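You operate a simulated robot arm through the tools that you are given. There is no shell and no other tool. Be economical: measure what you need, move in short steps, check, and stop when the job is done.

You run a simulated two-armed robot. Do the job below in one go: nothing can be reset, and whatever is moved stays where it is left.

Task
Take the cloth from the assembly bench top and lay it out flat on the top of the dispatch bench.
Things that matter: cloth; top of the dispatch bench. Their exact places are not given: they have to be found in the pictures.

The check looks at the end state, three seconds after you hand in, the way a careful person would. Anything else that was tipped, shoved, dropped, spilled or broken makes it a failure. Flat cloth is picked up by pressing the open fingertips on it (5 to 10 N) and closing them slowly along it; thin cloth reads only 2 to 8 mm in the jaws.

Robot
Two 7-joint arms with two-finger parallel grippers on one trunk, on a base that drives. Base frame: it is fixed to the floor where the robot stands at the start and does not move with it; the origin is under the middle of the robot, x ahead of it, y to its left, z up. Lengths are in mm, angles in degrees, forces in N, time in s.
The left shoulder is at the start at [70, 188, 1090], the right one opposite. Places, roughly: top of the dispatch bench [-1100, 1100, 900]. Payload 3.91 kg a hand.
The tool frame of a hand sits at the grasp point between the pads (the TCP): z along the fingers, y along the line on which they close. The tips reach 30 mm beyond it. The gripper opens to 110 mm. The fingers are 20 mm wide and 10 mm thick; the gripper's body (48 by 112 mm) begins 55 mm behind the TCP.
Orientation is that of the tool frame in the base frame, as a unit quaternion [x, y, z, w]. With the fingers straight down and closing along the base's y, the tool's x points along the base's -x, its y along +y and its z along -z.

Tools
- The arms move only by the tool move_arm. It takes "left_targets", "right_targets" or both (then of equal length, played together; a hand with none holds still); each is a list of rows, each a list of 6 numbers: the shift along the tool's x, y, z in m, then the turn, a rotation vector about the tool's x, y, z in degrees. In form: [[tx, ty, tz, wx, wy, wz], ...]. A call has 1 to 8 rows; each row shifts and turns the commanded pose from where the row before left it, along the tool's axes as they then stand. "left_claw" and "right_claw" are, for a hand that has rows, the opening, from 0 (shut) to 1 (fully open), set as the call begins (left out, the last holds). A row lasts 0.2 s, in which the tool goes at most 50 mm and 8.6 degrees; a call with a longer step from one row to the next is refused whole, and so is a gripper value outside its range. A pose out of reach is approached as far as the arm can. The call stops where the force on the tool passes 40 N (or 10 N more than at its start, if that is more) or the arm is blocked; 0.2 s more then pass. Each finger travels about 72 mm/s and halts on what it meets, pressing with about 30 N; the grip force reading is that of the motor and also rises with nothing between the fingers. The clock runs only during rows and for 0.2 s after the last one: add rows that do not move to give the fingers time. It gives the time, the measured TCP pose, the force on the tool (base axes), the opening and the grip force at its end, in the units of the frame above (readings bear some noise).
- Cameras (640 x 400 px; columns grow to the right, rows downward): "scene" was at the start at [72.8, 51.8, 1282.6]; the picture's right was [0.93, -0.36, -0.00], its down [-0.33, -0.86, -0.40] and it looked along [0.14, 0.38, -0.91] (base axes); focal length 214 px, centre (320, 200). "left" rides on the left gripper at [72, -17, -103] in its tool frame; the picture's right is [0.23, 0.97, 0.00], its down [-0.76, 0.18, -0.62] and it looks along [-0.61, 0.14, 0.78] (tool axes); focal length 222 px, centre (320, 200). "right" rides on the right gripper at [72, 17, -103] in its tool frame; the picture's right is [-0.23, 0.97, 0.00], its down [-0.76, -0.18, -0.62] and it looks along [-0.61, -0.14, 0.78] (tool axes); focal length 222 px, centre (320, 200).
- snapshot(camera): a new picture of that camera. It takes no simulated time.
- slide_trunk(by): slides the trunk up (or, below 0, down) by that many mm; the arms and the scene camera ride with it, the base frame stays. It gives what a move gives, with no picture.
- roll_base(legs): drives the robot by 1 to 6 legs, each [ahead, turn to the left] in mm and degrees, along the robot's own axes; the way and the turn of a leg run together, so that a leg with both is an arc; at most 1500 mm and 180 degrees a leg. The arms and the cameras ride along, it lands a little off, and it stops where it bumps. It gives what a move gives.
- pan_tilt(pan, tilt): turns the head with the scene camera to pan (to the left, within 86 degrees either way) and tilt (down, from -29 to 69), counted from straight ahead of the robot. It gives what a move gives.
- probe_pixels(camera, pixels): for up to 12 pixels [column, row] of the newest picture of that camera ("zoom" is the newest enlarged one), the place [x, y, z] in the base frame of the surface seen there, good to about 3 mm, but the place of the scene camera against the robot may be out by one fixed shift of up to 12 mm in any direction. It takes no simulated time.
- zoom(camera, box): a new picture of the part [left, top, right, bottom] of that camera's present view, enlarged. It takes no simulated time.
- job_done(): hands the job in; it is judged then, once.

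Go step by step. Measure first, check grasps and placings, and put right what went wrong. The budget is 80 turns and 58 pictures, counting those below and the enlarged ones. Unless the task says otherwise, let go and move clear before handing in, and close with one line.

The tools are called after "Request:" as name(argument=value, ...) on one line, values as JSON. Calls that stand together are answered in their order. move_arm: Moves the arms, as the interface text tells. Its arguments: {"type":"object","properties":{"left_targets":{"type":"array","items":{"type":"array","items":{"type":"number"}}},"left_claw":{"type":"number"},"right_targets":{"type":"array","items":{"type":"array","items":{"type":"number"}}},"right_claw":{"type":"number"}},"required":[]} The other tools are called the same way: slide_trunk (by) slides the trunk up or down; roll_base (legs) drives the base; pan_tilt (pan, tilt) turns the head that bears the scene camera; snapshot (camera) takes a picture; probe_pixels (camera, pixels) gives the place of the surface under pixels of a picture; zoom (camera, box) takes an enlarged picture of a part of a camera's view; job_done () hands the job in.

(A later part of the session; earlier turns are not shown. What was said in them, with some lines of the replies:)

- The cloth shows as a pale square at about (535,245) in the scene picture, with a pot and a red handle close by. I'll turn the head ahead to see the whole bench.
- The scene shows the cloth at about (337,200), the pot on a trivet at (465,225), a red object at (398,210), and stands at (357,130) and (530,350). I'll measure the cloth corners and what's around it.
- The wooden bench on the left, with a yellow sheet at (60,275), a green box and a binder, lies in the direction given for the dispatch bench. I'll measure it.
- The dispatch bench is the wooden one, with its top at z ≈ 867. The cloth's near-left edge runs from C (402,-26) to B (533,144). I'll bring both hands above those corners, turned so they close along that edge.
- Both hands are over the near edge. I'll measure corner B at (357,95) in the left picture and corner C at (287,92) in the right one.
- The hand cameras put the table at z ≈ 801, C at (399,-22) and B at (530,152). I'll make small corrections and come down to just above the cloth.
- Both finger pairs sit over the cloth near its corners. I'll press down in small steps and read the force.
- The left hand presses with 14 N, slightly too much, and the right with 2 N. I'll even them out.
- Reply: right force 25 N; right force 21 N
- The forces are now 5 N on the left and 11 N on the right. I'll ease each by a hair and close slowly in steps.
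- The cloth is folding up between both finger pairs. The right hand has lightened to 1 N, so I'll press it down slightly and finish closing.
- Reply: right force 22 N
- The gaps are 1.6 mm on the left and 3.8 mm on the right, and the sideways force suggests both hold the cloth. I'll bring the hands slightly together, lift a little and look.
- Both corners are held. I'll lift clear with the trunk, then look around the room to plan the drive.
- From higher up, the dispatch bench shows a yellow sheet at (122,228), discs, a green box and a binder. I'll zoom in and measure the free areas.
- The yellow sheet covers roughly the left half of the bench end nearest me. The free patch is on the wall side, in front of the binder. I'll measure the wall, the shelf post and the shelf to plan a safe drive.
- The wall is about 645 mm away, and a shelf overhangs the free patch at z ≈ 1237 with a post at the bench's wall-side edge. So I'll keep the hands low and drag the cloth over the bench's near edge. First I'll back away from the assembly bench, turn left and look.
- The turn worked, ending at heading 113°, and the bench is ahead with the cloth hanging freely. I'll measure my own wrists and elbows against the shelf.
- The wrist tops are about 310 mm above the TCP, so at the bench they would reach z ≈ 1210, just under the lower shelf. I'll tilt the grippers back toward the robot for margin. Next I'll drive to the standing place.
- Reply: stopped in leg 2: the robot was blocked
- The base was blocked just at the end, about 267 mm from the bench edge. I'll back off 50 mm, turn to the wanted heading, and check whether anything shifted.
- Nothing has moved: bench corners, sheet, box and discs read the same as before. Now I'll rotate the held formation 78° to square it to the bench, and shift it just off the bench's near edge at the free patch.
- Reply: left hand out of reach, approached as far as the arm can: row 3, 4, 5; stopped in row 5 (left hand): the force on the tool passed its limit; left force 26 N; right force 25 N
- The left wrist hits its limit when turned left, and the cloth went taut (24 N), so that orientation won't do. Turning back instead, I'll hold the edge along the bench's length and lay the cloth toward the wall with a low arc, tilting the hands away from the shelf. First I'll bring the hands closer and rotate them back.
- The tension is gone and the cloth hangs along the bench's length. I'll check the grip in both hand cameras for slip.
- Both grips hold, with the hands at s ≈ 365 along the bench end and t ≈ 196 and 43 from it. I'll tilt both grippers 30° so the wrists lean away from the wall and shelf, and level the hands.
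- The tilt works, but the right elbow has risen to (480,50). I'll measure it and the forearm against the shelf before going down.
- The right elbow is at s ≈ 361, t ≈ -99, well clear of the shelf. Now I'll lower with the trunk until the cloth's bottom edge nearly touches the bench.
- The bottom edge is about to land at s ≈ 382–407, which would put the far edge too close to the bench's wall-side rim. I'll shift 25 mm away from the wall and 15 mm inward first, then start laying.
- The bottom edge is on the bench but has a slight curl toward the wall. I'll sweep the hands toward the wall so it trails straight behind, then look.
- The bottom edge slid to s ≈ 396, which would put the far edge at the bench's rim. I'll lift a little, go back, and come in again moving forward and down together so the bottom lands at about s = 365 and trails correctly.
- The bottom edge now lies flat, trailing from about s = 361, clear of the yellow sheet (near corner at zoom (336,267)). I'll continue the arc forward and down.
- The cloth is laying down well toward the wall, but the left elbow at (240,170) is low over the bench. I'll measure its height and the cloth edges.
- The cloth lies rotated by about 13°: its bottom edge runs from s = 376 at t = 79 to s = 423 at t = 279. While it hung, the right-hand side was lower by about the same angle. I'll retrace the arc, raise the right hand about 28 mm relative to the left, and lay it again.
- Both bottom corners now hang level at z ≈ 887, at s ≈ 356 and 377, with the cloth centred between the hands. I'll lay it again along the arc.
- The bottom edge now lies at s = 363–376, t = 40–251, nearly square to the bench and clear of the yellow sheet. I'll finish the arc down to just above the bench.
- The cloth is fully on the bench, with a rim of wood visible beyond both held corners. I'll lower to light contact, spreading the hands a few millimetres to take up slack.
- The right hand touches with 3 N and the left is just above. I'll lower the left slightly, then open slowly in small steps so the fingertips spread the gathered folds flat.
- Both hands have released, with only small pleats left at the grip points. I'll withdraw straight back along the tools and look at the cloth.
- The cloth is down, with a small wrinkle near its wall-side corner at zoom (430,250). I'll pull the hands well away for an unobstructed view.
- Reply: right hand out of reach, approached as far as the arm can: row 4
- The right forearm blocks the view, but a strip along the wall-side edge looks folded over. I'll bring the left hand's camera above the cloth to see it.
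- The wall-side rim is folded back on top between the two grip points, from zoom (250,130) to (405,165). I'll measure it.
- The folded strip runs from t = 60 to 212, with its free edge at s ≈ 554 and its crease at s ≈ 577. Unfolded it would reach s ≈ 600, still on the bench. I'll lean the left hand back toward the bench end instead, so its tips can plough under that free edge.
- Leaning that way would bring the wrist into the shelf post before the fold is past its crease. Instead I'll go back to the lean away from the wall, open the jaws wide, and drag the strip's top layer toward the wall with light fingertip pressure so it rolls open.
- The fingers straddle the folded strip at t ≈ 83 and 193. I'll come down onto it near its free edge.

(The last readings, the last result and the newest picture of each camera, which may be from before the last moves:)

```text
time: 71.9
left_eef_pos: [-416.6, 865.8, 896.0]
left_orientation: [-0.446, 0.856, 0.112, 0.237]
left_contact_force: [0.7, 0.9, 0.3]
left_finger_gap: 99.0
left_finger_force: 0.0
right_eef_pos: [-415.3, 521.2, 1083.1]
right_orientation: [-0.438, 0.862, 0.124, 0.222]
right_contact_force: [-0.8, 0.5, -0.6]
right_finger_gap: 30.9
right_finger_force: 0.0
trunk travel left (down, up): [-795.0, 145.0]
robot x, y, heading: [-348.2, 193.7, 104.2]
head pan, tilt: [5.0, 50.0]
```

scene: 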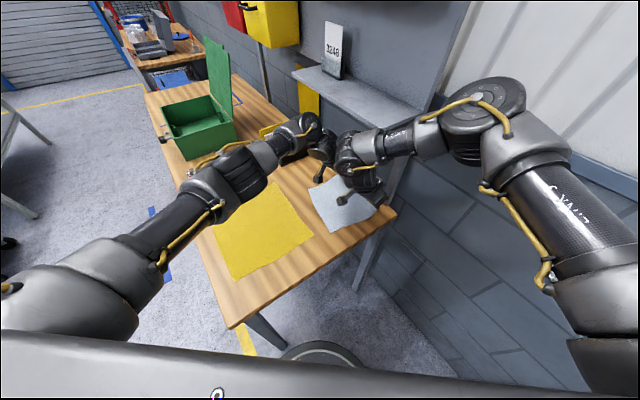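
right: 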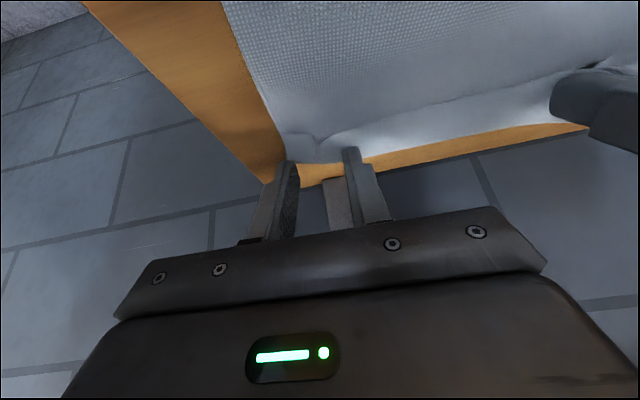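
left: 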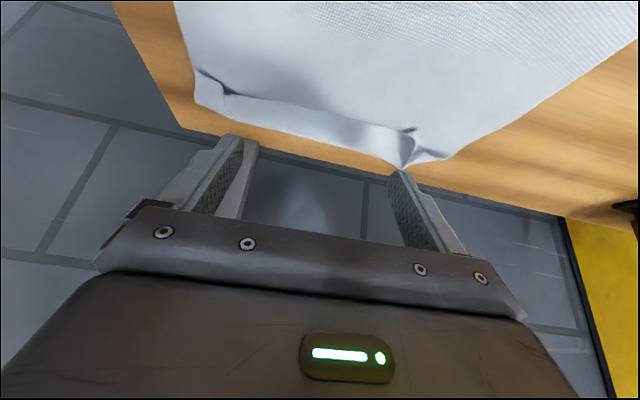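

There is no contact yet; the hand camera put the bench nearer z ≈ 861. I'll keep lowering in small steps.

Request:
move_arm(left_targets=[[0.0005, 0, 0.0009, 0, 0, 0], [0, 0, 0, 0, 0, 0]])

Request:
move_arm(left_targets=[[0.0004, 0, 0.0007, 0, 0, 0], [0, 0, 0, 0, 0, 0]])

Request:
move_arm(left_targets=[[0.0003, 0, 0.0005, 0, 0, 0], [0, 0, 0, 0, 0, 0]])

```text
time: 72.5
left_eef_pos: [-416.9, 866.2, 894.9]
left_orientation: [-0.447, 0.856, 0.112, 0.236]
left_contact_force: [0.4, -0.4, 0.3]
left_finger_gap: 99.1
left_finger_force: 0.0
right_eef_pos: [-414.8, 521.8, 1082.1]
right_orientation: [-0.439, 0.862, 0.124, 0.222]
right_contact_force: [-0.6, 0.3, -0.2]
right_finger_gap: 30.9
right_finger_force: 0.0
trunk travel left (down, up): [-795.0, 145.0]
robot x, y, heading: [-344.6, 191.0, 104.0]
head pan, tilt: [5.0, 50.0]
```

```text
time: 73.1
left_eef_pos: [-418.5, 866.8, 894.0]
left_orientation: [-0.446, 0.856, 0.111, 0.237]
left_contact_force: [0.0, 0.4, 1.3]
left_finger_gap: 98.9
left_finger_force: 0.1
right_eef_pos: [-415.9, 522.1, 1083.0]
right_orientation: [-0.438, 0.862, 0.123, 0.222]
right_contact_force: [0.7, 0.4, 0.2]
right_finger_gap: 30.9
right_finger_force: 0.0
trunk travel left (down, up): [-795.0, 145.0]
robot x, y, heading: [-346.0, 187.7, 104.1]
head pan, tilt: [5.0, 50.0]
```

```text
time: 73.7
left_eef_pos: [-418.5, 865.4, 893.4]
left_orientation: [-0.446, 0.856, 0.112, 0.236]
left_contact_force: [0.2, 1.0, 2.7]
left_finger_gap: 99.2
left_finger_force: 0.0
right_eef_pos: [-415.2, 521.5, 1082.0]
right_orientation: [-0.438, 0.862, 0.124, 0.222]
right_contact_force: [-0.2, -0.3, -0.3]
right_finger_gap: 30.6
right_finger_force: 0.1
trunk travel left (down, up): [-795.0, 145.0]
robot x, y, heading: [-348.7, 187.2, 103.8]
head pan, tilt: [5.0, 50.0]
```

Contact is at 2.7 N. For clearance from the shelf post I'll first shift 14 mm along the bench, then drag the strip slowly toward the wall.

Request:
move_arm(left_targets=[[-0.0015, 0, -0.0026, 0, 0, 0], [0, 0.014, 0, 0, 0, 0], [0.0015, 0, 0.0026, 0, 0, 0], [0, 0, 0, 0, 0, 0]])

Request:
move_arm(left_targets=[[-0.0052, 0, 0.003, 0, 0, 0], [-0.0052, 0, 0.003, 0, 0, 0], [-0.0052, 0, 0.003, 0, 0, 0], [-0.0052, 0, 0.003, 0, 0, 0], [-0.0052, 0, 0.003, 0, 0, 0], [-0.0052, 0, 0.003, 0, 0, 0]])

Request:
zoom(camera="left", box=[120, 0, 500, 230])

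```text
time: 74.7
left_eef_pos: [-429.0, 874.6, 893.3]
left_orientation: [-0.446, 0.856, 0.112, 0.236]
left_contact_force: [0.2, -0.4, 0.8]
left_finger_gap: 99.2
left_finger_force: 0.0
right_eef_pos: [-414.2, 520.7, 1082.4]
right_orientation: [-0.438, 0.862, 0.123, 0.222]
right_contact_force: [0.6, -0.3, 0.1]
right_finger_gap: 30.9
right_finger_force: 0.1
trunk travel left (down, up): [-795.0, 145.0]
robot x, y, heading: [-349.3, 189.0, 103.9]
head pan, tilt: [5.0, 50.0]
```

```text
time: 76.1
left_eef_pos: [-407.4, 902.4, 894.0]
left_orientation: [-0.446, 0.856, 0.111, 0.235]
left_contact_force: [0.7, 0.1, 0.6]
left_finger_gap: 99.4
left_finger_force: 0.1
right_eef_pos: [-414.9, 521.7, 1083.4]
right_orientation: [-0.438, 0.862, 0.124, 0.222]
right_contact_force: [0.2, -0.9, 0.8]
right_finger_gap: 30.7
right_finger_force: 0.0
trunk travel left (down, up): [-795.0, 145.0]
robot x, y, heading: [-343.3, 194.6, 104.2]
head pan, tilt: [5.0, 50.0]
```

```text
1.68 times, centred on (310, 115) of left
```

zoom: 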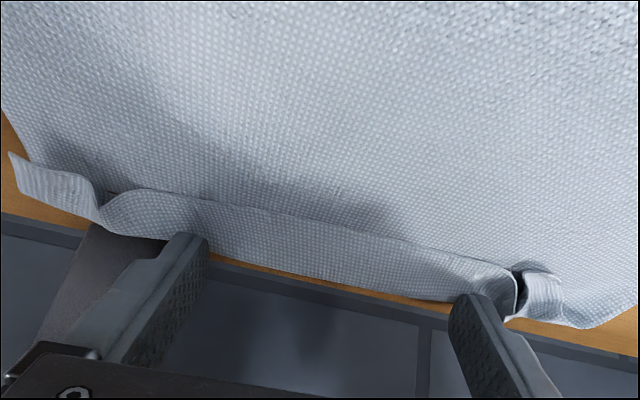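

The drag partly lifted the strip's free edge, seen as a dark gap near zoom (200,205), but it is still folded and the near corner stands up at zoom (30,170). I'll measure it from this same picture.

Request:
probe_pixels(camera="zoom", pixels=[[130, 192], [270, 215], [400, 243], [505, 268], [130, 232], [270, 262], [400, 290], [15, 160], [50, 200], [95, 215], [575, 322], [540, 290]])

```text
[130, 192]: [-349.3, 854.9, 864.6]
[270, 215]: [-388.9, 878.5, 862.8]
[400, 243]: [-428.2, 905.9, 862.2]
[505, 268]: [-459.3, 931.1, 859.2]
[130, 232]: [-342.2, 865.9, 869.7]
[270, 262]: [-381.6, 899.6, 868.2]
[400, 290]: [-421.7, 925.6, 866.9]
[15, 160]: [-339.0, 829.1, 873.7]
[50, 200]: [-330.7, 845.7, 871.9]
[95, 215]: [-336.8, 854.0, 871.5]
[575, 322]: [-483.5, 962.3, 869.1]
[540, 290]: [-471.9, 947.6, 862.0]
```

The free edge moved to s ≈ 583 and the crease to s ≈ 602, so the whole cloth slid toward the wall by the drag. So I'll hold the strip near its free edge with the left hand and pull the cloth body back with the right, which should unroll it. First I'll reorient the right hand and ease the left.

Request:
move_arm(left_targets=[[-0.002, 0, -0.0035, 0, 0, 0], [0.0078, 0, -0.0045, 0, 0, 0], [0, 0, 0, 0, 0, 0], [0, 0, 0, 0, 0, 0], [0, 0, 0, 0, 0, 0], [0, 0, 0, 0, 0, 0], [0, 0, 0, 0, 0, 0], [0, 0, 0, 0, 0, 0]], right_targets=[[0, 0, 0, 0, 7.5, 0], [0, 0, 0, 0, 7.5, 0], [0, 0, 0, 0, 7.5, 0], [0, 0, 0, 0, 7.5, 0], [0, 0, 0, -7.5, 0, 0], [0, 0, 0, -7.5, 0, 0], [0, 0, 0, -7.5, 0, 0], [0, 0, 0, -7.5, 0, 0]], right_claw=0)

```text
time: 77.9
left_eef_pos: [-413.0, 894.2, 897.9]
left_orientation: [-0.447, 0.856, 0.111, 0.236]
left_contact_force: [-0.4, 0.5, 0.4]
left_finger_gap: 99.3
left_finger_force: 0.1
right_eef_pos: [-416.5, 515.6, 1081.0]
right_orientation: [-0.454, 0.871, 0.167, -0.09]
right_contact_force: [-0.4, 0.6, 0.8]
right_finger_gap: 0.0
right_finger_force: 29.9
right hand out of reach, approached as far as the arm can: row 7, 8
trunk travel left (down, up): [-795.0, 145.0]
robot x, y, heading: [-351.6, 190.5, 104.1]
head pan, tilt: [5.0, 50.0]
```

The right hand reached most of the lean; further out it should reach all of it. I'll move it over the cloth's robot-side part and look.

Request:
move_arm(right_targets=[[-0.0212, 0.0092, 0.0327, 0, 0, 0], [-0.0212, 0.0092, 0.0327, 0, 0, 0], [-0.0212, 0.0092, 0.0327, 0, 0, 0], [-0.0212, 0.0092, 0.0327, 0, 0, 0], [-0.0212, 0.0092, 0.0327, 0, 0, 0], [-0.0212, 0.0092, 0.0327, 0, 0, 0], [0, 0, 0, 0, 0, 0]])

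Request:
snapshot(camera="right")

```text
time: 79.5
left_eef_pos: [-413.0, 895.3, 897.1]
left_orientation: [-0.446, 0.856, 0.112, 0.236]
left_contact_force: [-0.2, 0.4, -0.1]
left_finger_gap: 99.1
left_finger_force: 0.1
right_eef_pos: [-445.0, 693.3, 917.8]
right_orientation: [-0.453, 0.871, 0.167, -0.09]
right_contact_force: [0.4, 0.3, 0.1]
right_finger_gap: 0.0
right_finger_force: 30.1
trunk travel left (down, up): [-795.0, 145.0]
robot x, y, heading: [-347.7, 193.2, 104.0]
head pan, tilt: [5.0, 50.0]
```

```text
3 pictures are left
```

right: 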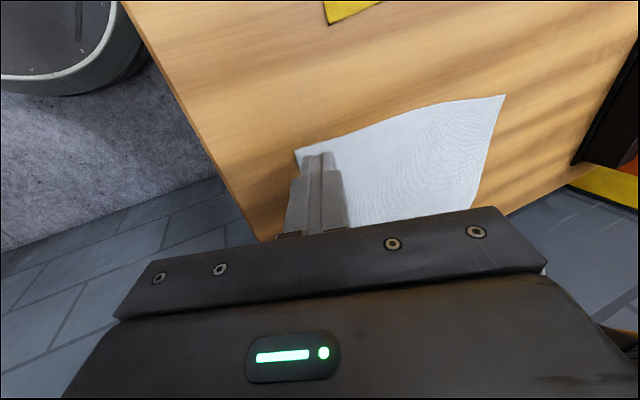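

Request:
probe_pixels(camera="right", pixels=[[297, 151], [505, 96], [400, 120], [345, 138], [480, 195], [328, 22], [380, 5], [440, 150]])

```text
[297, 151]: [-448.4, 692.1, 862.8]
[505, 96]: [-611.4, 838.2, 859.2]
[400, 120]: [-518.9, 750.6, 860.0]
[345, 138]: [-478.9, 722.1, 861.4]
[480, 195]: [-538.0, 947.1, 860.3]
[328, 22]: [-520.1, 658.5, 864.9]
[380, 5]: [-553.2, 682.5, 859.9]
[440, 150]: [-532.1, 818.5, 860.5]
```

The cloth's robot-side edge is at s = 396–420, so I can pull it back about 40 mm and still clear the yellow sheet. I'll bring the right fingertips onto the cloth body and lower both hands to light contact.

Request:
move_arm(right_targets=[[-0.014, 0.0148, 0.0168, 0, 0, 0], [-0.014, 0.0148, 0.0168, 0, 0, 0], [0, 0, 0, 0, 0, 0]], left_targets=[[0, 0, 0, 0, 0, 0], [0.0012, 0, 0.002, 0, 0, 0], [0, 0, 0, 0, 0, 0]])

Request:
move_arm(right_targets=[[0, -0.0008, 0.0019, 0, 0, 0], [0, -0.0004, 0.0009, 0, 0, 0], [0, 0, 0, 0, 0, 0]], left_targets=[[0, 0, 0, 0, 0, 0], [0.0005, 0, 0.0009, 0, 0, 0], [0, 0, 0, 0, 0, 0]])

```text
time: 80.3
left_eef_pos: [-413.4, 895.8, 894.4]
left_orientation: [-0.446, 0.856, 0.112, 0.236]
left_contact_force: [-0.6, 0.0, -0.4]
left_finger_gap: 99.0
left_finger_force: 0.1
right_eef_pos: [-463.4, 737.4, 896.2]
right_orientation: [-0.455, 0.87, 0.167, -0.09]
right_contact_force: [0.0, -0.5, -0.1]
right_finger_gap: 0.1
right_finger_force: 30.1
trunk travel left (down, up): [-795.0, 145.0]
robot x, y, heading: [-346.7, 189.1, 104.0]
head pan, tilt: [5.0, 50.0]
```

```text
time: 81.1
left_eef_pos: [-413.7, 895.8, 893.6]
left_orientation: [-0.446, 0.856, 0.112, 0.237]
left_contact_force: [0.7, 1.2, -0.8]
left_finger_gap: 99.1
left_finger_force: 0.1
right_eef_pos: [-462.0, 737.2, 893.2]
right_orientation: [-0.455, 0.871, 0.166, -0.089]
right_contact_force: [-0.8, -0.7, -0.1]
right_finger_gap: 0.0
right_finger_force: 29.9
trunk travel left (down, up): [-795.0, 145.0]
robot x, y, heading: [-347.5, 186.5, 104.2]
head pan, tilt: [5.0, 50.0]
```

Request:
move_arm(right_targets=[[0, -0.0005, 0.0012, 0, 0, 0], [0, 0, 0, 0, 0, 0]], left_targets=[[0.0003, 0, 0.0005, 0, 0, 0], [0, 0, 0, 0, 0, 0]])

Request:
move_arm(right_targets=[[0, -0.0003, 0.0007, 0, 0, 0], [0, 0, 0, 0, 0, 0]], left_targets=[[0.0003, 0, 0.0005, 0, 0, 0], [0, 0, 0, 0, 0, 0]])

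```text
time: 81.7
left_eef_pos: [-413.4, 895.0, 894.1]
left_orientation: [-0.446, 0.856, 0.113, 0.237]
left_contact_force: [0.7, 0.8, 0.4]
left_finger_gap: 99.2
left_finger_force: 0.0
right_eef_pos: [-463.3, 737.5, 894.0]
right_orientation: [-0.454, 0.871, 0.167, -0.09]
right_contact_force: [-0.2, -0.6, 0.6]
right_finger_gap: 0.2
right_finger_force: 30.1
trunk travel left (down, up): [-795.0, 145.0]
robot x, y, heading: [-347.8, 191.8, 104.1]
head pan, tilt: [5.0, 50.0]
```

```text
time: 82.3
left_eef_pos: [-413.4, 896.1, 893.2]
left_orientation: [-0.446, 0.856, 0.113, 0.235]
left_contact_force: [1.1, 2.0, 1.2]
left_finger_gap: 99.0
left_finger_force: 0.1
right_eef_pos: [-462.4, 737.1, 892.9]
right_orientation: [-0.454, 0.87, 0.167, -0.091]
right_contact_force: [-0.9, -2.3, 2.7]
right_finger_gap: 0.0
right_finger_force: 30.5
trunk travel left (down, up): [-795.0, 145.0]
robot x, y, heading: [-347.0, 191.2, 104.2]
head pan, tilt: [5.0, 50.0]
```

The left hand has about 1.2 N and the right 2.7 N. I'll press the right slightly more and pull the cloth body back 40 mm slowly while the left holds.

Request:
move_arm(right_targets=[[0, -0.0001, 0.0003, 0, 0, 0], [0, 0, 0, 0, 0, 0], [0.006, 0, 0, 0, 0, 0], [0.006, 0, 0, 0, 0, 0], [0.006, 0, 0, 0, 0, 0], [0, 0, 0, 0, 0, 0]])

Request:
move_arm(right_targets=[[0.006, 0, 0, 0, 0, 0], [0.006, 0, 0, 0, 0, 0], [0.006, 0, 0, 0, 0, 0], [0.005, 0, 0, 0, 0, 0], [0, 0, 0, 0, 0, 0]])

Request:
zoom(camera="left", box=[120, 0, 500, 230])

```text
time: 83.7
left_eef_pos: [-413.1, 895.8, 893.8]
left_orientation: [-0.446, 0.856, 0.112, 0.237]
left_contact_force: [-0.8, -0.6, 2.9]
left_finger_gap: 99.0
left_finger_force: 0.0
right_eef_pos: [-471.6, 722.4, 891.8]
right_orientation: [-0.454, 0.871, 0.168, -0.089]
right_contact_force: [0.5, 2.5, 6.5]
right_finger_gap: 0.0
right_finger_force: 29.7
trunk travel left (down, up): [-795.0, 145.0]
robot x, y, heading: [-346.9, 189.2, 103.9]
head pan, tilt: [5.0, 50.0]
```

```text
time: 84.9
left_eef_pos: [-414.6, 895.1, 893.8]
left_orientation: [-0.446, 0.856, 0.112, 0.236]
left_contact_force: [-0.4, -0.4, 0.6]
left_finger_gap: 98.8
left_finger_force: 0.0
right_eef_pos: [-484.5, 702.7, 892.1]
right_orientation: [-0.454, 0.87, 0.168, -0.09]
right_contact_force: [1.1, 3.3, 14.0]
right_finger_gap: 0.0
right_finger_force: 30.1
trunk travel left (down, up): [-795.0, 145.0]
robot x, y, heading: [-346.3, 189.0, 104.2]
head pan, tilt: [5.0, 50.0]
```

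```text
1.68 times, centred on (310, 115) of left
```

zoom: 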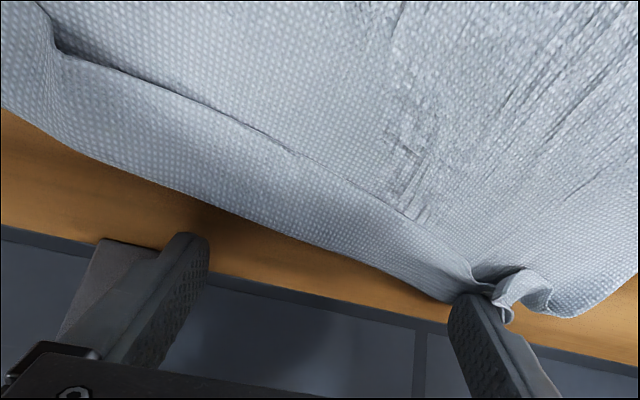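

The cloth pivoted about the left hand's far finger: the near side came back but the strip is still folded. I'll measure where everything is now.

Request:
probe_pixels(camera="zoom", pixels=[[60, 50], [180, 100], [300, 155], [420, 225], [470, 265], [20, 110], [100, 160], [230, 215], [350, 260], [440, 300], [520, 275], [575, 315]])

```text
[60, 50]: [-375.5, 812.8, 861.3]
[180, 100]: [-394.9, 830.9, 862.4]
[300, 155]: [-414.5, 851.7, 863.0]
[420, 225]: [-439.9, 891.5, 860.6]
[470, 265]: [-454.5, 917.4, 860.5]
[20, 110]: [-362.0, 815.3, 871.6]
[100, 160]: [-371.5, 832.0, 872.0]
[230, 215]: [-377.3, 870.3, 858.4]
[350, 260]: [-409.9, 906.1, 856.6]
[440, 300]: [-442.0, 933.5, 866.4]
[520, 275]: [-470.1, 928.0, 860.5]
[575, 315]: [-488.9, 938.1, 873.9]
```

The strip's free edge now runs from s = 537 near to s = 575 far, leaving more room from the rim and post. With the right hand holding the cloth body at 14 N, I'll use the left hand with closed jaws to drag the strip's top layer toward the wall, starting near t ≈ 110.

Request:
move_arm(left_targets=[[-0.005, 0, -0.0087, 0, 0, 0], [0, 0, 0, 0, 0, 0]])

Request:
move_arm(left_targets=[[0.016, -0.021, -0.00925, 0, 0, 0], [0.016, -0.021, -0.00925, 0, 0, 0], [0, 0, 0, 0, 0, 0], [0, 0, 0, 0, 0, 0], [0.004, 0, 0.007, 0, 0, 0], [0.0008, 0, 0.0013, 0, 0, 0], [0, 0, 0, 0, 0, 0]], left_claw=0)

```text
time: 85.5
left_eef_pos: [-412.5, 894.9, 902.7]
left_orientation: [-0.446, 0.856, 0.112, 0.236]
left_contact_force: [0.0, -0.1, 0.4]
left_finger_gap: 99.2
left_finger_force: 0.1
right_eef_pos: [-486.5, 702.8, 892.0]
right_orientation: [-0.453, 0.871, 0.168, -0.09]
right_contact_force: [1.0, 3.3, 17.0]
right_finger_gap: 0.2
right_finger_force: 30.2
trunk travel left (down, up): [-795.0, 145.0]
robot x, y, heading: [-345.1, 188.7, 104.1]
head pan, tilt: [5.0, 50.0]
```

```text
time: 86.1
left_eef_pos: [-410.2, 852.6, 907.5]
left_orientation: [-0.446, 0.855, 0.117, 0.236]
left_contact_force: [-6.6, 1.4, 4.4]
left_finger_gap: 15.9
left_finger_force: 0.1
right_eef_pos: [-485.7, 698.2, 892.0]
right_orientation: [-0.455, 0.87, 0.165, -0.09]
right_contact_force: [6.9, -3.8, 13.5]
right_finger_gap: 0.0
right_finger_force: 30.0
trunk travel left (down, up): [-795.0, 145.0]
robot x, y, heading: [-346.0, 192.9, 103.9]
head pan, tilt: [5.0, 50.0]
stopped in row 2 (right hand): the force on the tool passed its limit (the readings are from after the stop); the commanded pose is now the measured one
```

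The hands' wrists lightly touched, with opposite forces of about 7 N, so I'll move the left hand 14 mm away from the right and lower there instead.

Request:
move_arm(left_targets=[[0, 0.014, 0, 0, 0, 0], [0, 0, 0, 0, 0, 0], [0.003, 0, 0.005, 0, 0, 0], [0.003, 0, 0.0055, 0, 0, 0], [0, 0, 0, 0, 0, 0]], left_claw=0)

Request:
move_arm(left_targets=[[0.0005, 0, 0.0009, 0, 0, 0], [0, 0, 0, 0, 0, 0]])

Request:
move_arm(left_targets=[[0.0004, 0, 0.0007, 0, 0, 0], [0, 0, 0, 0, 0, 0]])

```text
time: 87.3
left_eef_pos: [-420.0, 860.3, 893.8]
left_orientation: [-0.446, 0.855, 0.117, 0.236]
left_contact_force: [-0.6, 0.1, 0.0]
left_finger_gap: 0.0
left_finger_force: 29.7
right_eef_pos: [-487.1, 698.7, 891.4]
right_orientation: [-0.455, 0.87, 0.164, -0.091]
right_contact_force: [-0.4, 1.3, 20.2]
right_finger_gap: 0.0
right_finger_force: 30.3
trunk travel left (down, up): [-795.0, 145.0]
robot x, y, heading: [-348.1, 192.0, 104.2]
head pan, tilt: [5.0, 50.0]
```

```text
time: 87.9
left_eef_pos: [-419.8, 860.9, 894.3]
left_orientation: [-0.447, 0.855, 0.117, 0.236]
left_contact_force: [0.4, -0.4, 0.3]
left_finger_gap: 0.0
left_finger_force: 29.9
right_eef_pos: [-486.0, 699.5, 892.6]
right_orientation: [-0.455, 0.87, 0.166, -0.091]
right_contact_force: [-1.9, 2.5, 22.3]
right_finger_gap: 0.1
right_finger_force: 29.7
trunk travel left (down, up): [-795.0, 145.0]
robot x, y, heading: [-346.0, 192.6, 104.1]
head pan, tilt: [5.0, 50.0]
```

```text
time: 88.5
left_eef_pos: [-420.9, 861.2, 893.5]
left_orientation: [-0.447, 0.854, 0.118, 0.237]
left_contact_force: [0.4, -1.0, -0.3]
left_finger_gap: 0.2
left_finger_force: 30.0
right_eef_pos: [-486.5, 699.6, 892.0]
right_orientation: [-0.456, 0.87, 0.165, -0.091]
right_contact_force: [-3.0, 3.9, 24.9]
right_finger_gap: 0.2
right_finger_force: 29.5
trunk travel left (down, up): [-795.0, 145.0]
robot x, y, heading: [-347.1, 191.0, 104.1]
head pan, tilt: [5.0, 50.0]
```

Request:
move_arm(left_targets=[[0.0004, 0, 0.0008, 0, 0, 0], [0, 0, 0, 0, 0, 0]], right_targets=[[0, 0.0002, -0.0005, 0, 0, 0], [0, 0, 0, 0, 0, 0]])

Request:
move_arm(left_targets=[[0.0003, 0, 0.0006, 0, 0, 0], [0, 0, 0, 0, 0, 0]])

```text
time: 89.1
left_eef_pos: [-419.9, 861.3, 892.7]
left_orientation: [-0.446, 0.855, 0.119, 0.237]
left_contact_force: [0.0, -0.1, 3.3]
left_finger_gap: 0.2
left_finger_force: 29.9
right_eef_pos: [-485.4, 696.9, 891.2]
right_orientation: [-0.455, 0.87, 0.164, -0.09]
right_contact_force: [-2.3, 3.1, 21.9]
right_finger_gap: 0.1
right_finger_force: 30.1
trunk travel left (down, up): [-795.0, 145.0]
robot x, y, heading: [-349.5, 194.0, 103.9]
head pan, tilt: [5.0, 50.0]
```

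```text
time: 89.7
left_eef_pos: [-420.4, 859.7, 891.2]
left_orientation: [-0.446, 0.855, 0.119, 0.237]
left_contact_force: [-1.2, -0.6, 7.0]
left_finger_gap: 0.0
left_finger_force: 29.6
right_eef_pos: [-485.4, 697.2, 892.2]
right_orientation: [-0.455, 0.87, 0.164, -0.091]
right_contact_force: [-1.0, 3.6, 19.3]
right_finger_gap: 0.1
right_finger_force: 29.8
trunk travel left (down, up): [-795.0, 145.0]
robot x, y, heading: [-346.8, 192.3, 104.0]
head pan, tilt: [5.0, 50.0]
```

The left presses with 7 N just past the strip's free edge while the right holds with 19 N. Now I'll drag toward the wall.

Request:
move_arm(left_targets=[[-0.0052, 0, 0.003, 0, 0, 0], [-0.0052, 0, 0.003, 0, 0, 0], [-0.0052, 0, 0.003, 0, 0, 0], [-0.0052, 0, 0.003, 0, 0, 0], [-0.0052, 0, 0.003, 0, 0, 0], [-0.0052, 0, 0.003, 0, 0, 0], [-0.0052, 0, 0.003, 0, 0, 0], [0, 0, 0, 0, 0, 0]])

Request:
zoom(camera="left", box=[60, 0, 580, 260])

```text
time: 91.5
left_eef_pos: [-396.4, 894.0, 890.4]
left_orientation: [-0.446, 0.855, 0.117, 0.237]
left_contact_force: [-0.3, 0.0, -0.7]
left_finger_gap: 0.0
left_finger_force: 29.8
right_eef_pos: [-485.2, 697.8, 891.8]
right_orientation: [-0.456, 0.87, 0.165, -0.091]
right_contact_force: [0.7, -0.8, 19.4]
right_finger_gap: 0.0
right_finger_force: 29.8
trunk travel left (down, up): [-795.0, 145.0]
robot x, y, heading: [-348.2, 190.6, 104.0]
head pan, tilt: [5.0, 50.0]
```

```text
1.23 times, centred on (320, 130) of left
```

zoom: 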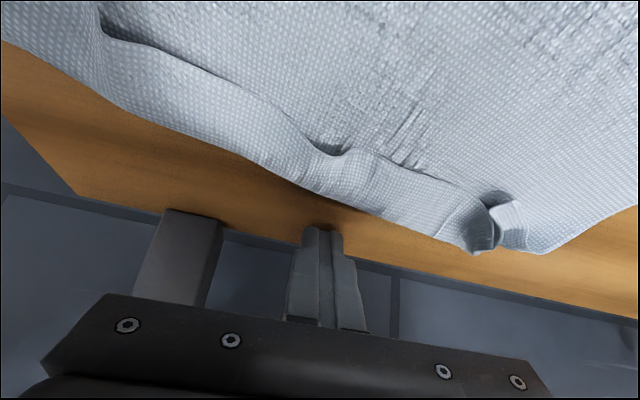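

The drag partly rolled the strip open at its track, near zoom (335,155). I'll measure the strip again before a second pass.

Request:
probe_pixels(camera="zoom", pixels=[[335, 152], [330, 195], [260, 100], [245, 155], [420, 172], [410, 225], [180, 60], [130, 105], [110, 35], [495, 200], [485, 245], [545, 250]])

```text
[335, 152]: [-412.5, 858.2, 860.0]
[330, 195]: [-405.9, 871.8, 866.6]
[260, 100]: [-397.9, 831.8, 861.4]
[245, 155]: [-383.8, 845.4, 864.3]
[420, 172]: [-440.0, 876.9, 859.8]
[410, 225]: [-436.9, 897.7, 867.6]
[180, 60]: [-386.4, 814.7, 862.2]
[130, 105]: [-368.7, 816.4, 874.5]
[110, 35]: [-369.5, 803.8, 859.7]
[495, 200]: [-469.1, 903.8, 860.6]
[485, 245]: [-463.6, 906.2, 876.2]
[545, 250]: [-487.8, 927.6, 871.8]
```

The cloth now sits well: free edge s = 540–556, crease 558–570, with 45 mm of bench beyond. Friction alone mostly slips, so I'll pinch just the strip's top layer with the left hand and carry it over; the jaw gap will tell whether one or two layers are held.

Request:
move_arm(left_targets=[[-0.005, 0, -0.0087, 0, 0, 0], [0.017, 0, -0.00975, 0, 0, 0], [0.017, 0, -0.00975, 0, 0, 0], [0, 0, 0, 0, 0, 0], [0.002, 0, 0.0034, 0, 0, 0], [0.0018, 0, 0.0031, 0, 0, 0], [0, 0, 0, 0, 0, 0]], left_claw=0.3)

Request:
move_arm(left_targets=[[0.0003, 0, 0.0006, 0, 0, 0], [0, 0, 0, 0, 0, 0]])

```text
time: 93.1
left_eef_pos: [-419.2, 861.6, 892.2]
left_orientation: [-0.447, 0.855, 0.118, 0.236]
left_contact_force: [0.2, -0.3, 0.0]
left_finger_gap: 33.1
left_finger_force: 0.0
right_eef_pos: [-486.3, 698.3, 892.2]
right_orientation: [-0.456, 0.87, 0.165, -0.091]
right_contact_force: [0.8, -2.6, 17.8]
right_finger_gap: 0.0
right_finger_force: 30.0
trunk travel left (down, up): [-795.0, 145.0]
robot x, y, heading: [-348.9, 192.2, 104.1]
head pan, tilt: [5.0, 50.0]
```

```text
time: 93.7
left_eef_pos: [-417.9, 861.9, 892.5]
left_orientation: [-0.446, 0.855, 0.118, 0.236]
left_contact_force: [-0.3, -0.4, 1.3]
left_finger_gap: 33.2
left_finger_force: 0.1
right_eef_pos: [-486.4, 698.3, 892.7]
right_orientation: [-0.456, 0.87, 0.164, -0.091]
right_contact_force: [-0.1, -2.2, 17.4]
right_finger_gap: 0.1
right_finger_force: 30.3
trunk travel left (down, up): [-795.0, 145.0]
robot x, y, heading: [-345.1, 190.6, 104.3]
head pan, tilt: [5.0, 50.0]
```

Request:
move_arm(left_targets=[[0.0003, 0, 0.0005, 0, 0, 0], [0, 0, 0, 0, 0, 0]])

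Request:
move_arm(left_targets=[[0, 0, 0, 0, 0, 0], [0, 0, 0, 0, 0, 0]], left_claw=0.2)

Request:
move_arm(left_targets=[[0, 0, 0, 0, 0, 0], [0, 0, 0, 0, 0, 0]], left_claw=0.1)

Request:
move_arm(left_targets=[[0, 0, 0, 0, 0, 0], [0, 0, 0, 0, 0, 0], [0, 0, 0, 0, 0, 0]], left_claw=0)

```text
time: 94.3
left_eef_pos: [-418.4, 863.5, 892.1]
left_orientation: [-0.446, 0.855, 0.119, 0.237]
left_contact_force: [-0.6, 0.4, 4.1]
left_finger_gap: 33.0
left_finger_force: 0.1
right_eef_pos: [-485.5, 698.1, 892.0]
right_orientation: [-0.456, 0.87, 0.165, -0.092]
right_contact_force: [-0.8, -2.0, 15.0]
right_finger_gap: 0.0
right_finger_force: 29.8
trunk travel left (down, up): [-795.0, 145.0]
robot x, y, heading: [-344.6, 195.9, 103.8]
head pan, tilt: [5.0, 50.0]
```

```text
time: 94.9
left_eef_pos: [-418.5, 863.0, 892.1]
left_orientation: [-0.446, 0.855, 0.119, 0.237]
left_contact_force: [0.7, -1.0, 6.2]
left_finger_gap: 21.7
left_finger_force: 0.0
right_eef_pos: [-486.2, 697.8, 892.2]
right_orientation: [-0.456, 0.87, 0.165, -0.092]
right_contact_force: [-0.6, -1.0, 14.0]
right_finger_gap: 0.1
right_finger_force: 30.0
trunk travel left (down, up): [-795.0, 145.0]
robot x, y, heading: [-347.9, 192.1, 104.2]
head pan, tilt: [5.0, 50.0]
```

```text
time: 95.5
left_eef_pos: [-418.6, 861.6, 893.3]
left_orientation: [-0.446, 0.855, 0.118, 0.236]
left_contact_force: [0.6, -0.5, 7.9]
left_finger_gap: 11.2
left_finger_force: 0.0
right_eef_pos: [-485.6, 698.8, 892.4]
right_orientation: [-0.456, 0.87, 0.164, -0.091]
right_contact_force: [-0.8, -0.6, 12.4]
right_finger_gap: 0.4
right_finger_force: 29.6
trunk travel left (down, up): [-795.0, 145.0]
robot x, y, heading: [-347.0, 188.2, 104.1]
head pan, tilt: [5.0, 50.0]
```

```text
time: 96.3
left_eef_pos: [-418.5, 862.9, 891.8]
left_orientation: [-0.446, 0.855, 0.117, 0.237]
left_contact_force: [-0.6, -0.7, 8.3]
left_finger_gap: 2.5
left_finger_force: 30.0
right_eef_pos: [-485.7, 697.9, 891.8]
right_orientation: [-0.456, 0.87, 0.165, -0.091]
right_contact_force: [0.4, 0.2, 11.0]
right_finger_gap: 0.2
right_finger_force: 30.2
trunk travel left (down, up): [-795.0, 145.0]
robot x, y, heading: [-347.2, 188.3, 104.1]
head pan, tilt: [5.0, 50.0]
```

The jaw holds something with a 2.5 mm gap. I'll lift it 18 mm and carry it a little toward the wall, watching the force.

Request:
move_arm(left_targets=[[-0.0045, 0, -0.0078, 0, 0, 0], [-0.0045, 0, -0.0078, 0, 0, 0], [-0.0087, 0, 0.005, 0, 0, 0], [-0.0087, 0, 0.005, 0, 0, 0], [0, 0, 0, 0, 0, 0]])

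```text
time: 97.5
left_eef_pos: [-408.8, 879.8, 910.1]
left_orientation: [-0.447, 0.855, 0.118, 0.236]
left_contact_force: [-1.1, -3.8, -0.2]
left_finger_gap: 2.5
left_finger_force: 30.3
right_eef_pos: [-485.3, 698.7, 892.3]
right_orientation: [-0.456, 0.87, 0.165, -0.092]
right_contact_force: [1.3, 0.4, 16.3]
right_finger_gap: 0.0
right_finger_force: 29.9
trunk travel left (down, up): [-795.0, 145.0]
robot x, y, heading: [-347.1, 188.1, 104.0]
head pan, tilt: [5.0, 50.0]
```

There is only about 4 N of tension. I'll carry it a further 16 mm, lower it to the bench and open the jaw.

Request:
move_arm(left_targets=[[-0.0039, 0, 0.0092, 0, 0, 0], [-0.0034, 0, 0.0101, 0, 0, 0], [0.0015, 0, 0.0026, 0, 0, 0], [0, 0, 0, 0, 0, 0]])

Request:
move_arm(left_targets=[[0, 0, 0, 0, 0, 0], [0, 0, 0, 0, 0, 0], [0, 0, 0, 0, 0, 0]], left_claw=0.35)

Request:
move_arm(left_targets=[[0, 0, -0.012, 0, 0, 0], [0, 0, -0.03, 0, 0, 0], [0, 0, -0.04, 0, 0, 0], [0, 0, -0.04, 0, 0, 0], [0.02, 0, -0.04, 0, 0, 0], [0.02, 0, -0.04, 0, 0, 0], [0, 0, 0, 0, 0, 0]])

```text
time: 98.5
left_eef_pos: [-398.4, 892.2, 894.8]
left_orientation: [-0.446, 0.855, 0.118, 0.237]
left_contact_force: [-5.2, -9.3, 2.5]
left_finger_gap: 2.2
left_finger_force: 29.7
right_eef_pos: [-485.8, 699.5, 891.1]
right_orientation: [-0.455, 0.87, 0.165, -0.09]
right_contact_force: [4.2, 8.9, 15.6]
right_finger_gap: 0.0
right_finger_force: 30.3
trunk travel left (down, up): [-795.0, 145.0]
robot x, y, heading: [-345.3, 191.2, 104.2]
head pan, tilt: [5.0, 50.0]
```

```text
time: 99.3
left_eef_pos: [-398.2, 891.8, 895.3]
left_orientation: [-0.446, 0.855, 0.118, 0.238]
left_contact_force: [0.1, 0.2, -0.2]
left_finger_gap: 38.6
left_finger_force: 0.1
right_eef_pos: [-486.9, 698.4, 893.7]
right_orientation: [-0.457, 0.87, 0.164, -0.092]
right_contact_force: [-1.6, -2.2, 17.3]
right_finger_gap: 0.1
right_finger_force: 30.1
trunk travel left (down, up): [-795.0, 145.0]
robot x, y, heading: [-348.8, 188.3, 104.2]
head pan, tilt: [5.0, 50.0]
```

```text
time: 100.9
left_eef_pos: [-488.3, 827.7, 1011.6]
left_orientation: [-0.457, 0.852, 0.127, 0.222]
left_contact_force: [0.3, -0.6, 0.8]
left_finger_gap: 38.4
left_finger_force: 0.1
left hand out of reach, approached as far as the arm can: row 5, 6
right_eef_pos: [-485.7, 700.2, 893.0]
right_orientation: [-0.455, 0.87, 0.165, -0.091]
right_contact_force: [0.6, 1.2, 17.7]
right_finger_gap: 0.0
right_finger_force: 29.9
trunk travel left (down, up): [-795.0, 145.0]
robot x, y, heading: [-344.4, 186.0, 104.1]
head pan, tilt: [5.0, 50.0]
```

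The carry ended with about 10 N of tension across the cloth, so it was pulled taut before release. I'll lift the right hand off, back away, and use the last picture to check the result.

Request:
move_arm(right_targets=[[0, 0, -0.01, 0, 0, 0], [0, 0, -0.03, 0, 0, 0], [0, 0, -0.04, 0, 0, 0], [0, 0, -0.04, 0, 0, 0], [0, 0, -0.04, 0, 0, 0], [0, 0, 0, 0, 0, 0]])

Request:
move_arm(left_targets=[[0, -0.005, -0.03, 0, 0, 0], [0, -0.005, -0.03, 0, 0, 0], [0, 0, -0.03, 0, 0, 0], [0, 0, 0, 0, 0, 0]])

Request:
snapshot(camera="left")

```text
time: 102.3
left_eef_pos: [-489.0, 829.6, 1011.5]
left_orientation: [-0.458, 0.851, 0.125, 0.225]
left_contact_force: [0.0, -0.1, 0.0]
left_finger_gap: 38.5
left_finger_force: 0.1
right_eef_pos: [-438.4, 668.1, 1039.7]
right_orientation: [-0.456, 0.87, 0.163, -0.091]
right_contact_force: [-0.2, 0.4, -0.9]
right_finger_gap: 0.0
right_finger_force: 30.2
trunk travel left (down, up): [-795.0, 145.0]
robot x, y, heading: [-349.6, 188.4, 103.9]
head pan, tilt: [5.0, 50.0]
```

```text
time: 103.3
left_eef_pos: [-477.8, 849.5, 1062.5]
left_orientation: [-0.449, 0.854, 0.118, 0.237]
left_contact_force: [0.1, -0.3, 0.1]
left_finger_gap: 38.6
left_finger_force: 0.1
left hand out of reach, approached as far as the arm can: row 1, 2, 3
right_eef_pos: [-438.2, 667.3, 1039.1]
right_orientation: [-0.457, 0.87, 0.163, -0.092]
right_contact_force: [-0.3, -0.4, 1.1]
right_finger_gap: 0.0
right_finger_force: 29.5
trunk travel left (down, up): [-795.0, 145.0]
robot x, y, heading: [-347.9, 189.7, 104.1]
head pan, tilt: [5.0, 50.0]
```

```text
0 pictures are left
```

left: 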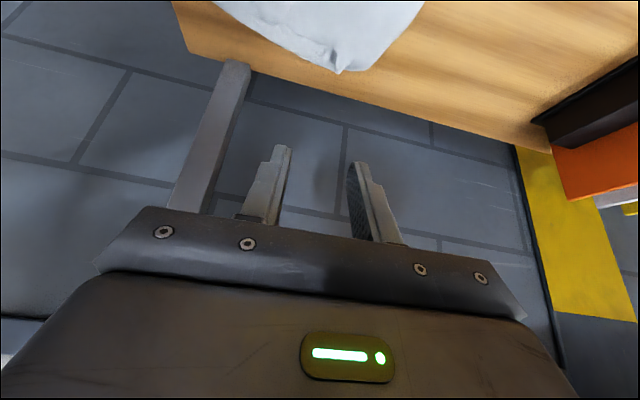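

The wall-side edge shows at (215–420, 0–75) with a small peak at (340,68) where I pinched it. I'll read its heights from this picture.

Request:
probe_pixels(camera="left", pixels=[[340, 70], [340, 55], [325, 55], [325, 40], [300, 50], [300, 35], [270, 35], [260, 15], [360, 60], [370, 40], [400, 30], [345, 20]])

```text
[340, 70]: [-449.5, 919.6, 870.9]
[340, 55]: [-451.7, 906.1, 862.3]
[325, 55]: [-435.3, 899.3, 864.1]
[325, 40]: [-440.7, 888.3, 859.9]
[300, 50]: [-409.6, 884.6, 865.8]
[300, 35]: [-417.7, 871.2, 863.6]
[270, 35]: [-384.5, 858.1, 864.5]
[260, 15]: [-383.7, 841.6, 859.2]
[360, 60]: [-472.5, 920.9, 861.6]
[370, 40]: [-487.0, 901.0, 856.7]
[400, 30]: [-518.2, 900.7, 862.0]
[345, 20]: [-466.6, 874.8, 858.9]
```

Every cloth point I could measure in the last picture is at z ≈ 857–866 apart from one small pleat about 10 mm high. Both hands are open or empty and more than 150 mm above the bench, so I'm handing in.

Request:
job_done()

```text
The job is handed in.
```

The cloth is on top of the dispatch bench and spread out, but not perfectly flat. There is a pleat about 10 mm high near its wall-side edge, and part of a roughly 20 mm strip along that edge may still be folded over. I ran out of pictures to check the strip. Nothing else looked moved: the base bumped the dispatch bench area once while driving, and the bench and the things on it that I re-measured afterwards had not shifted.
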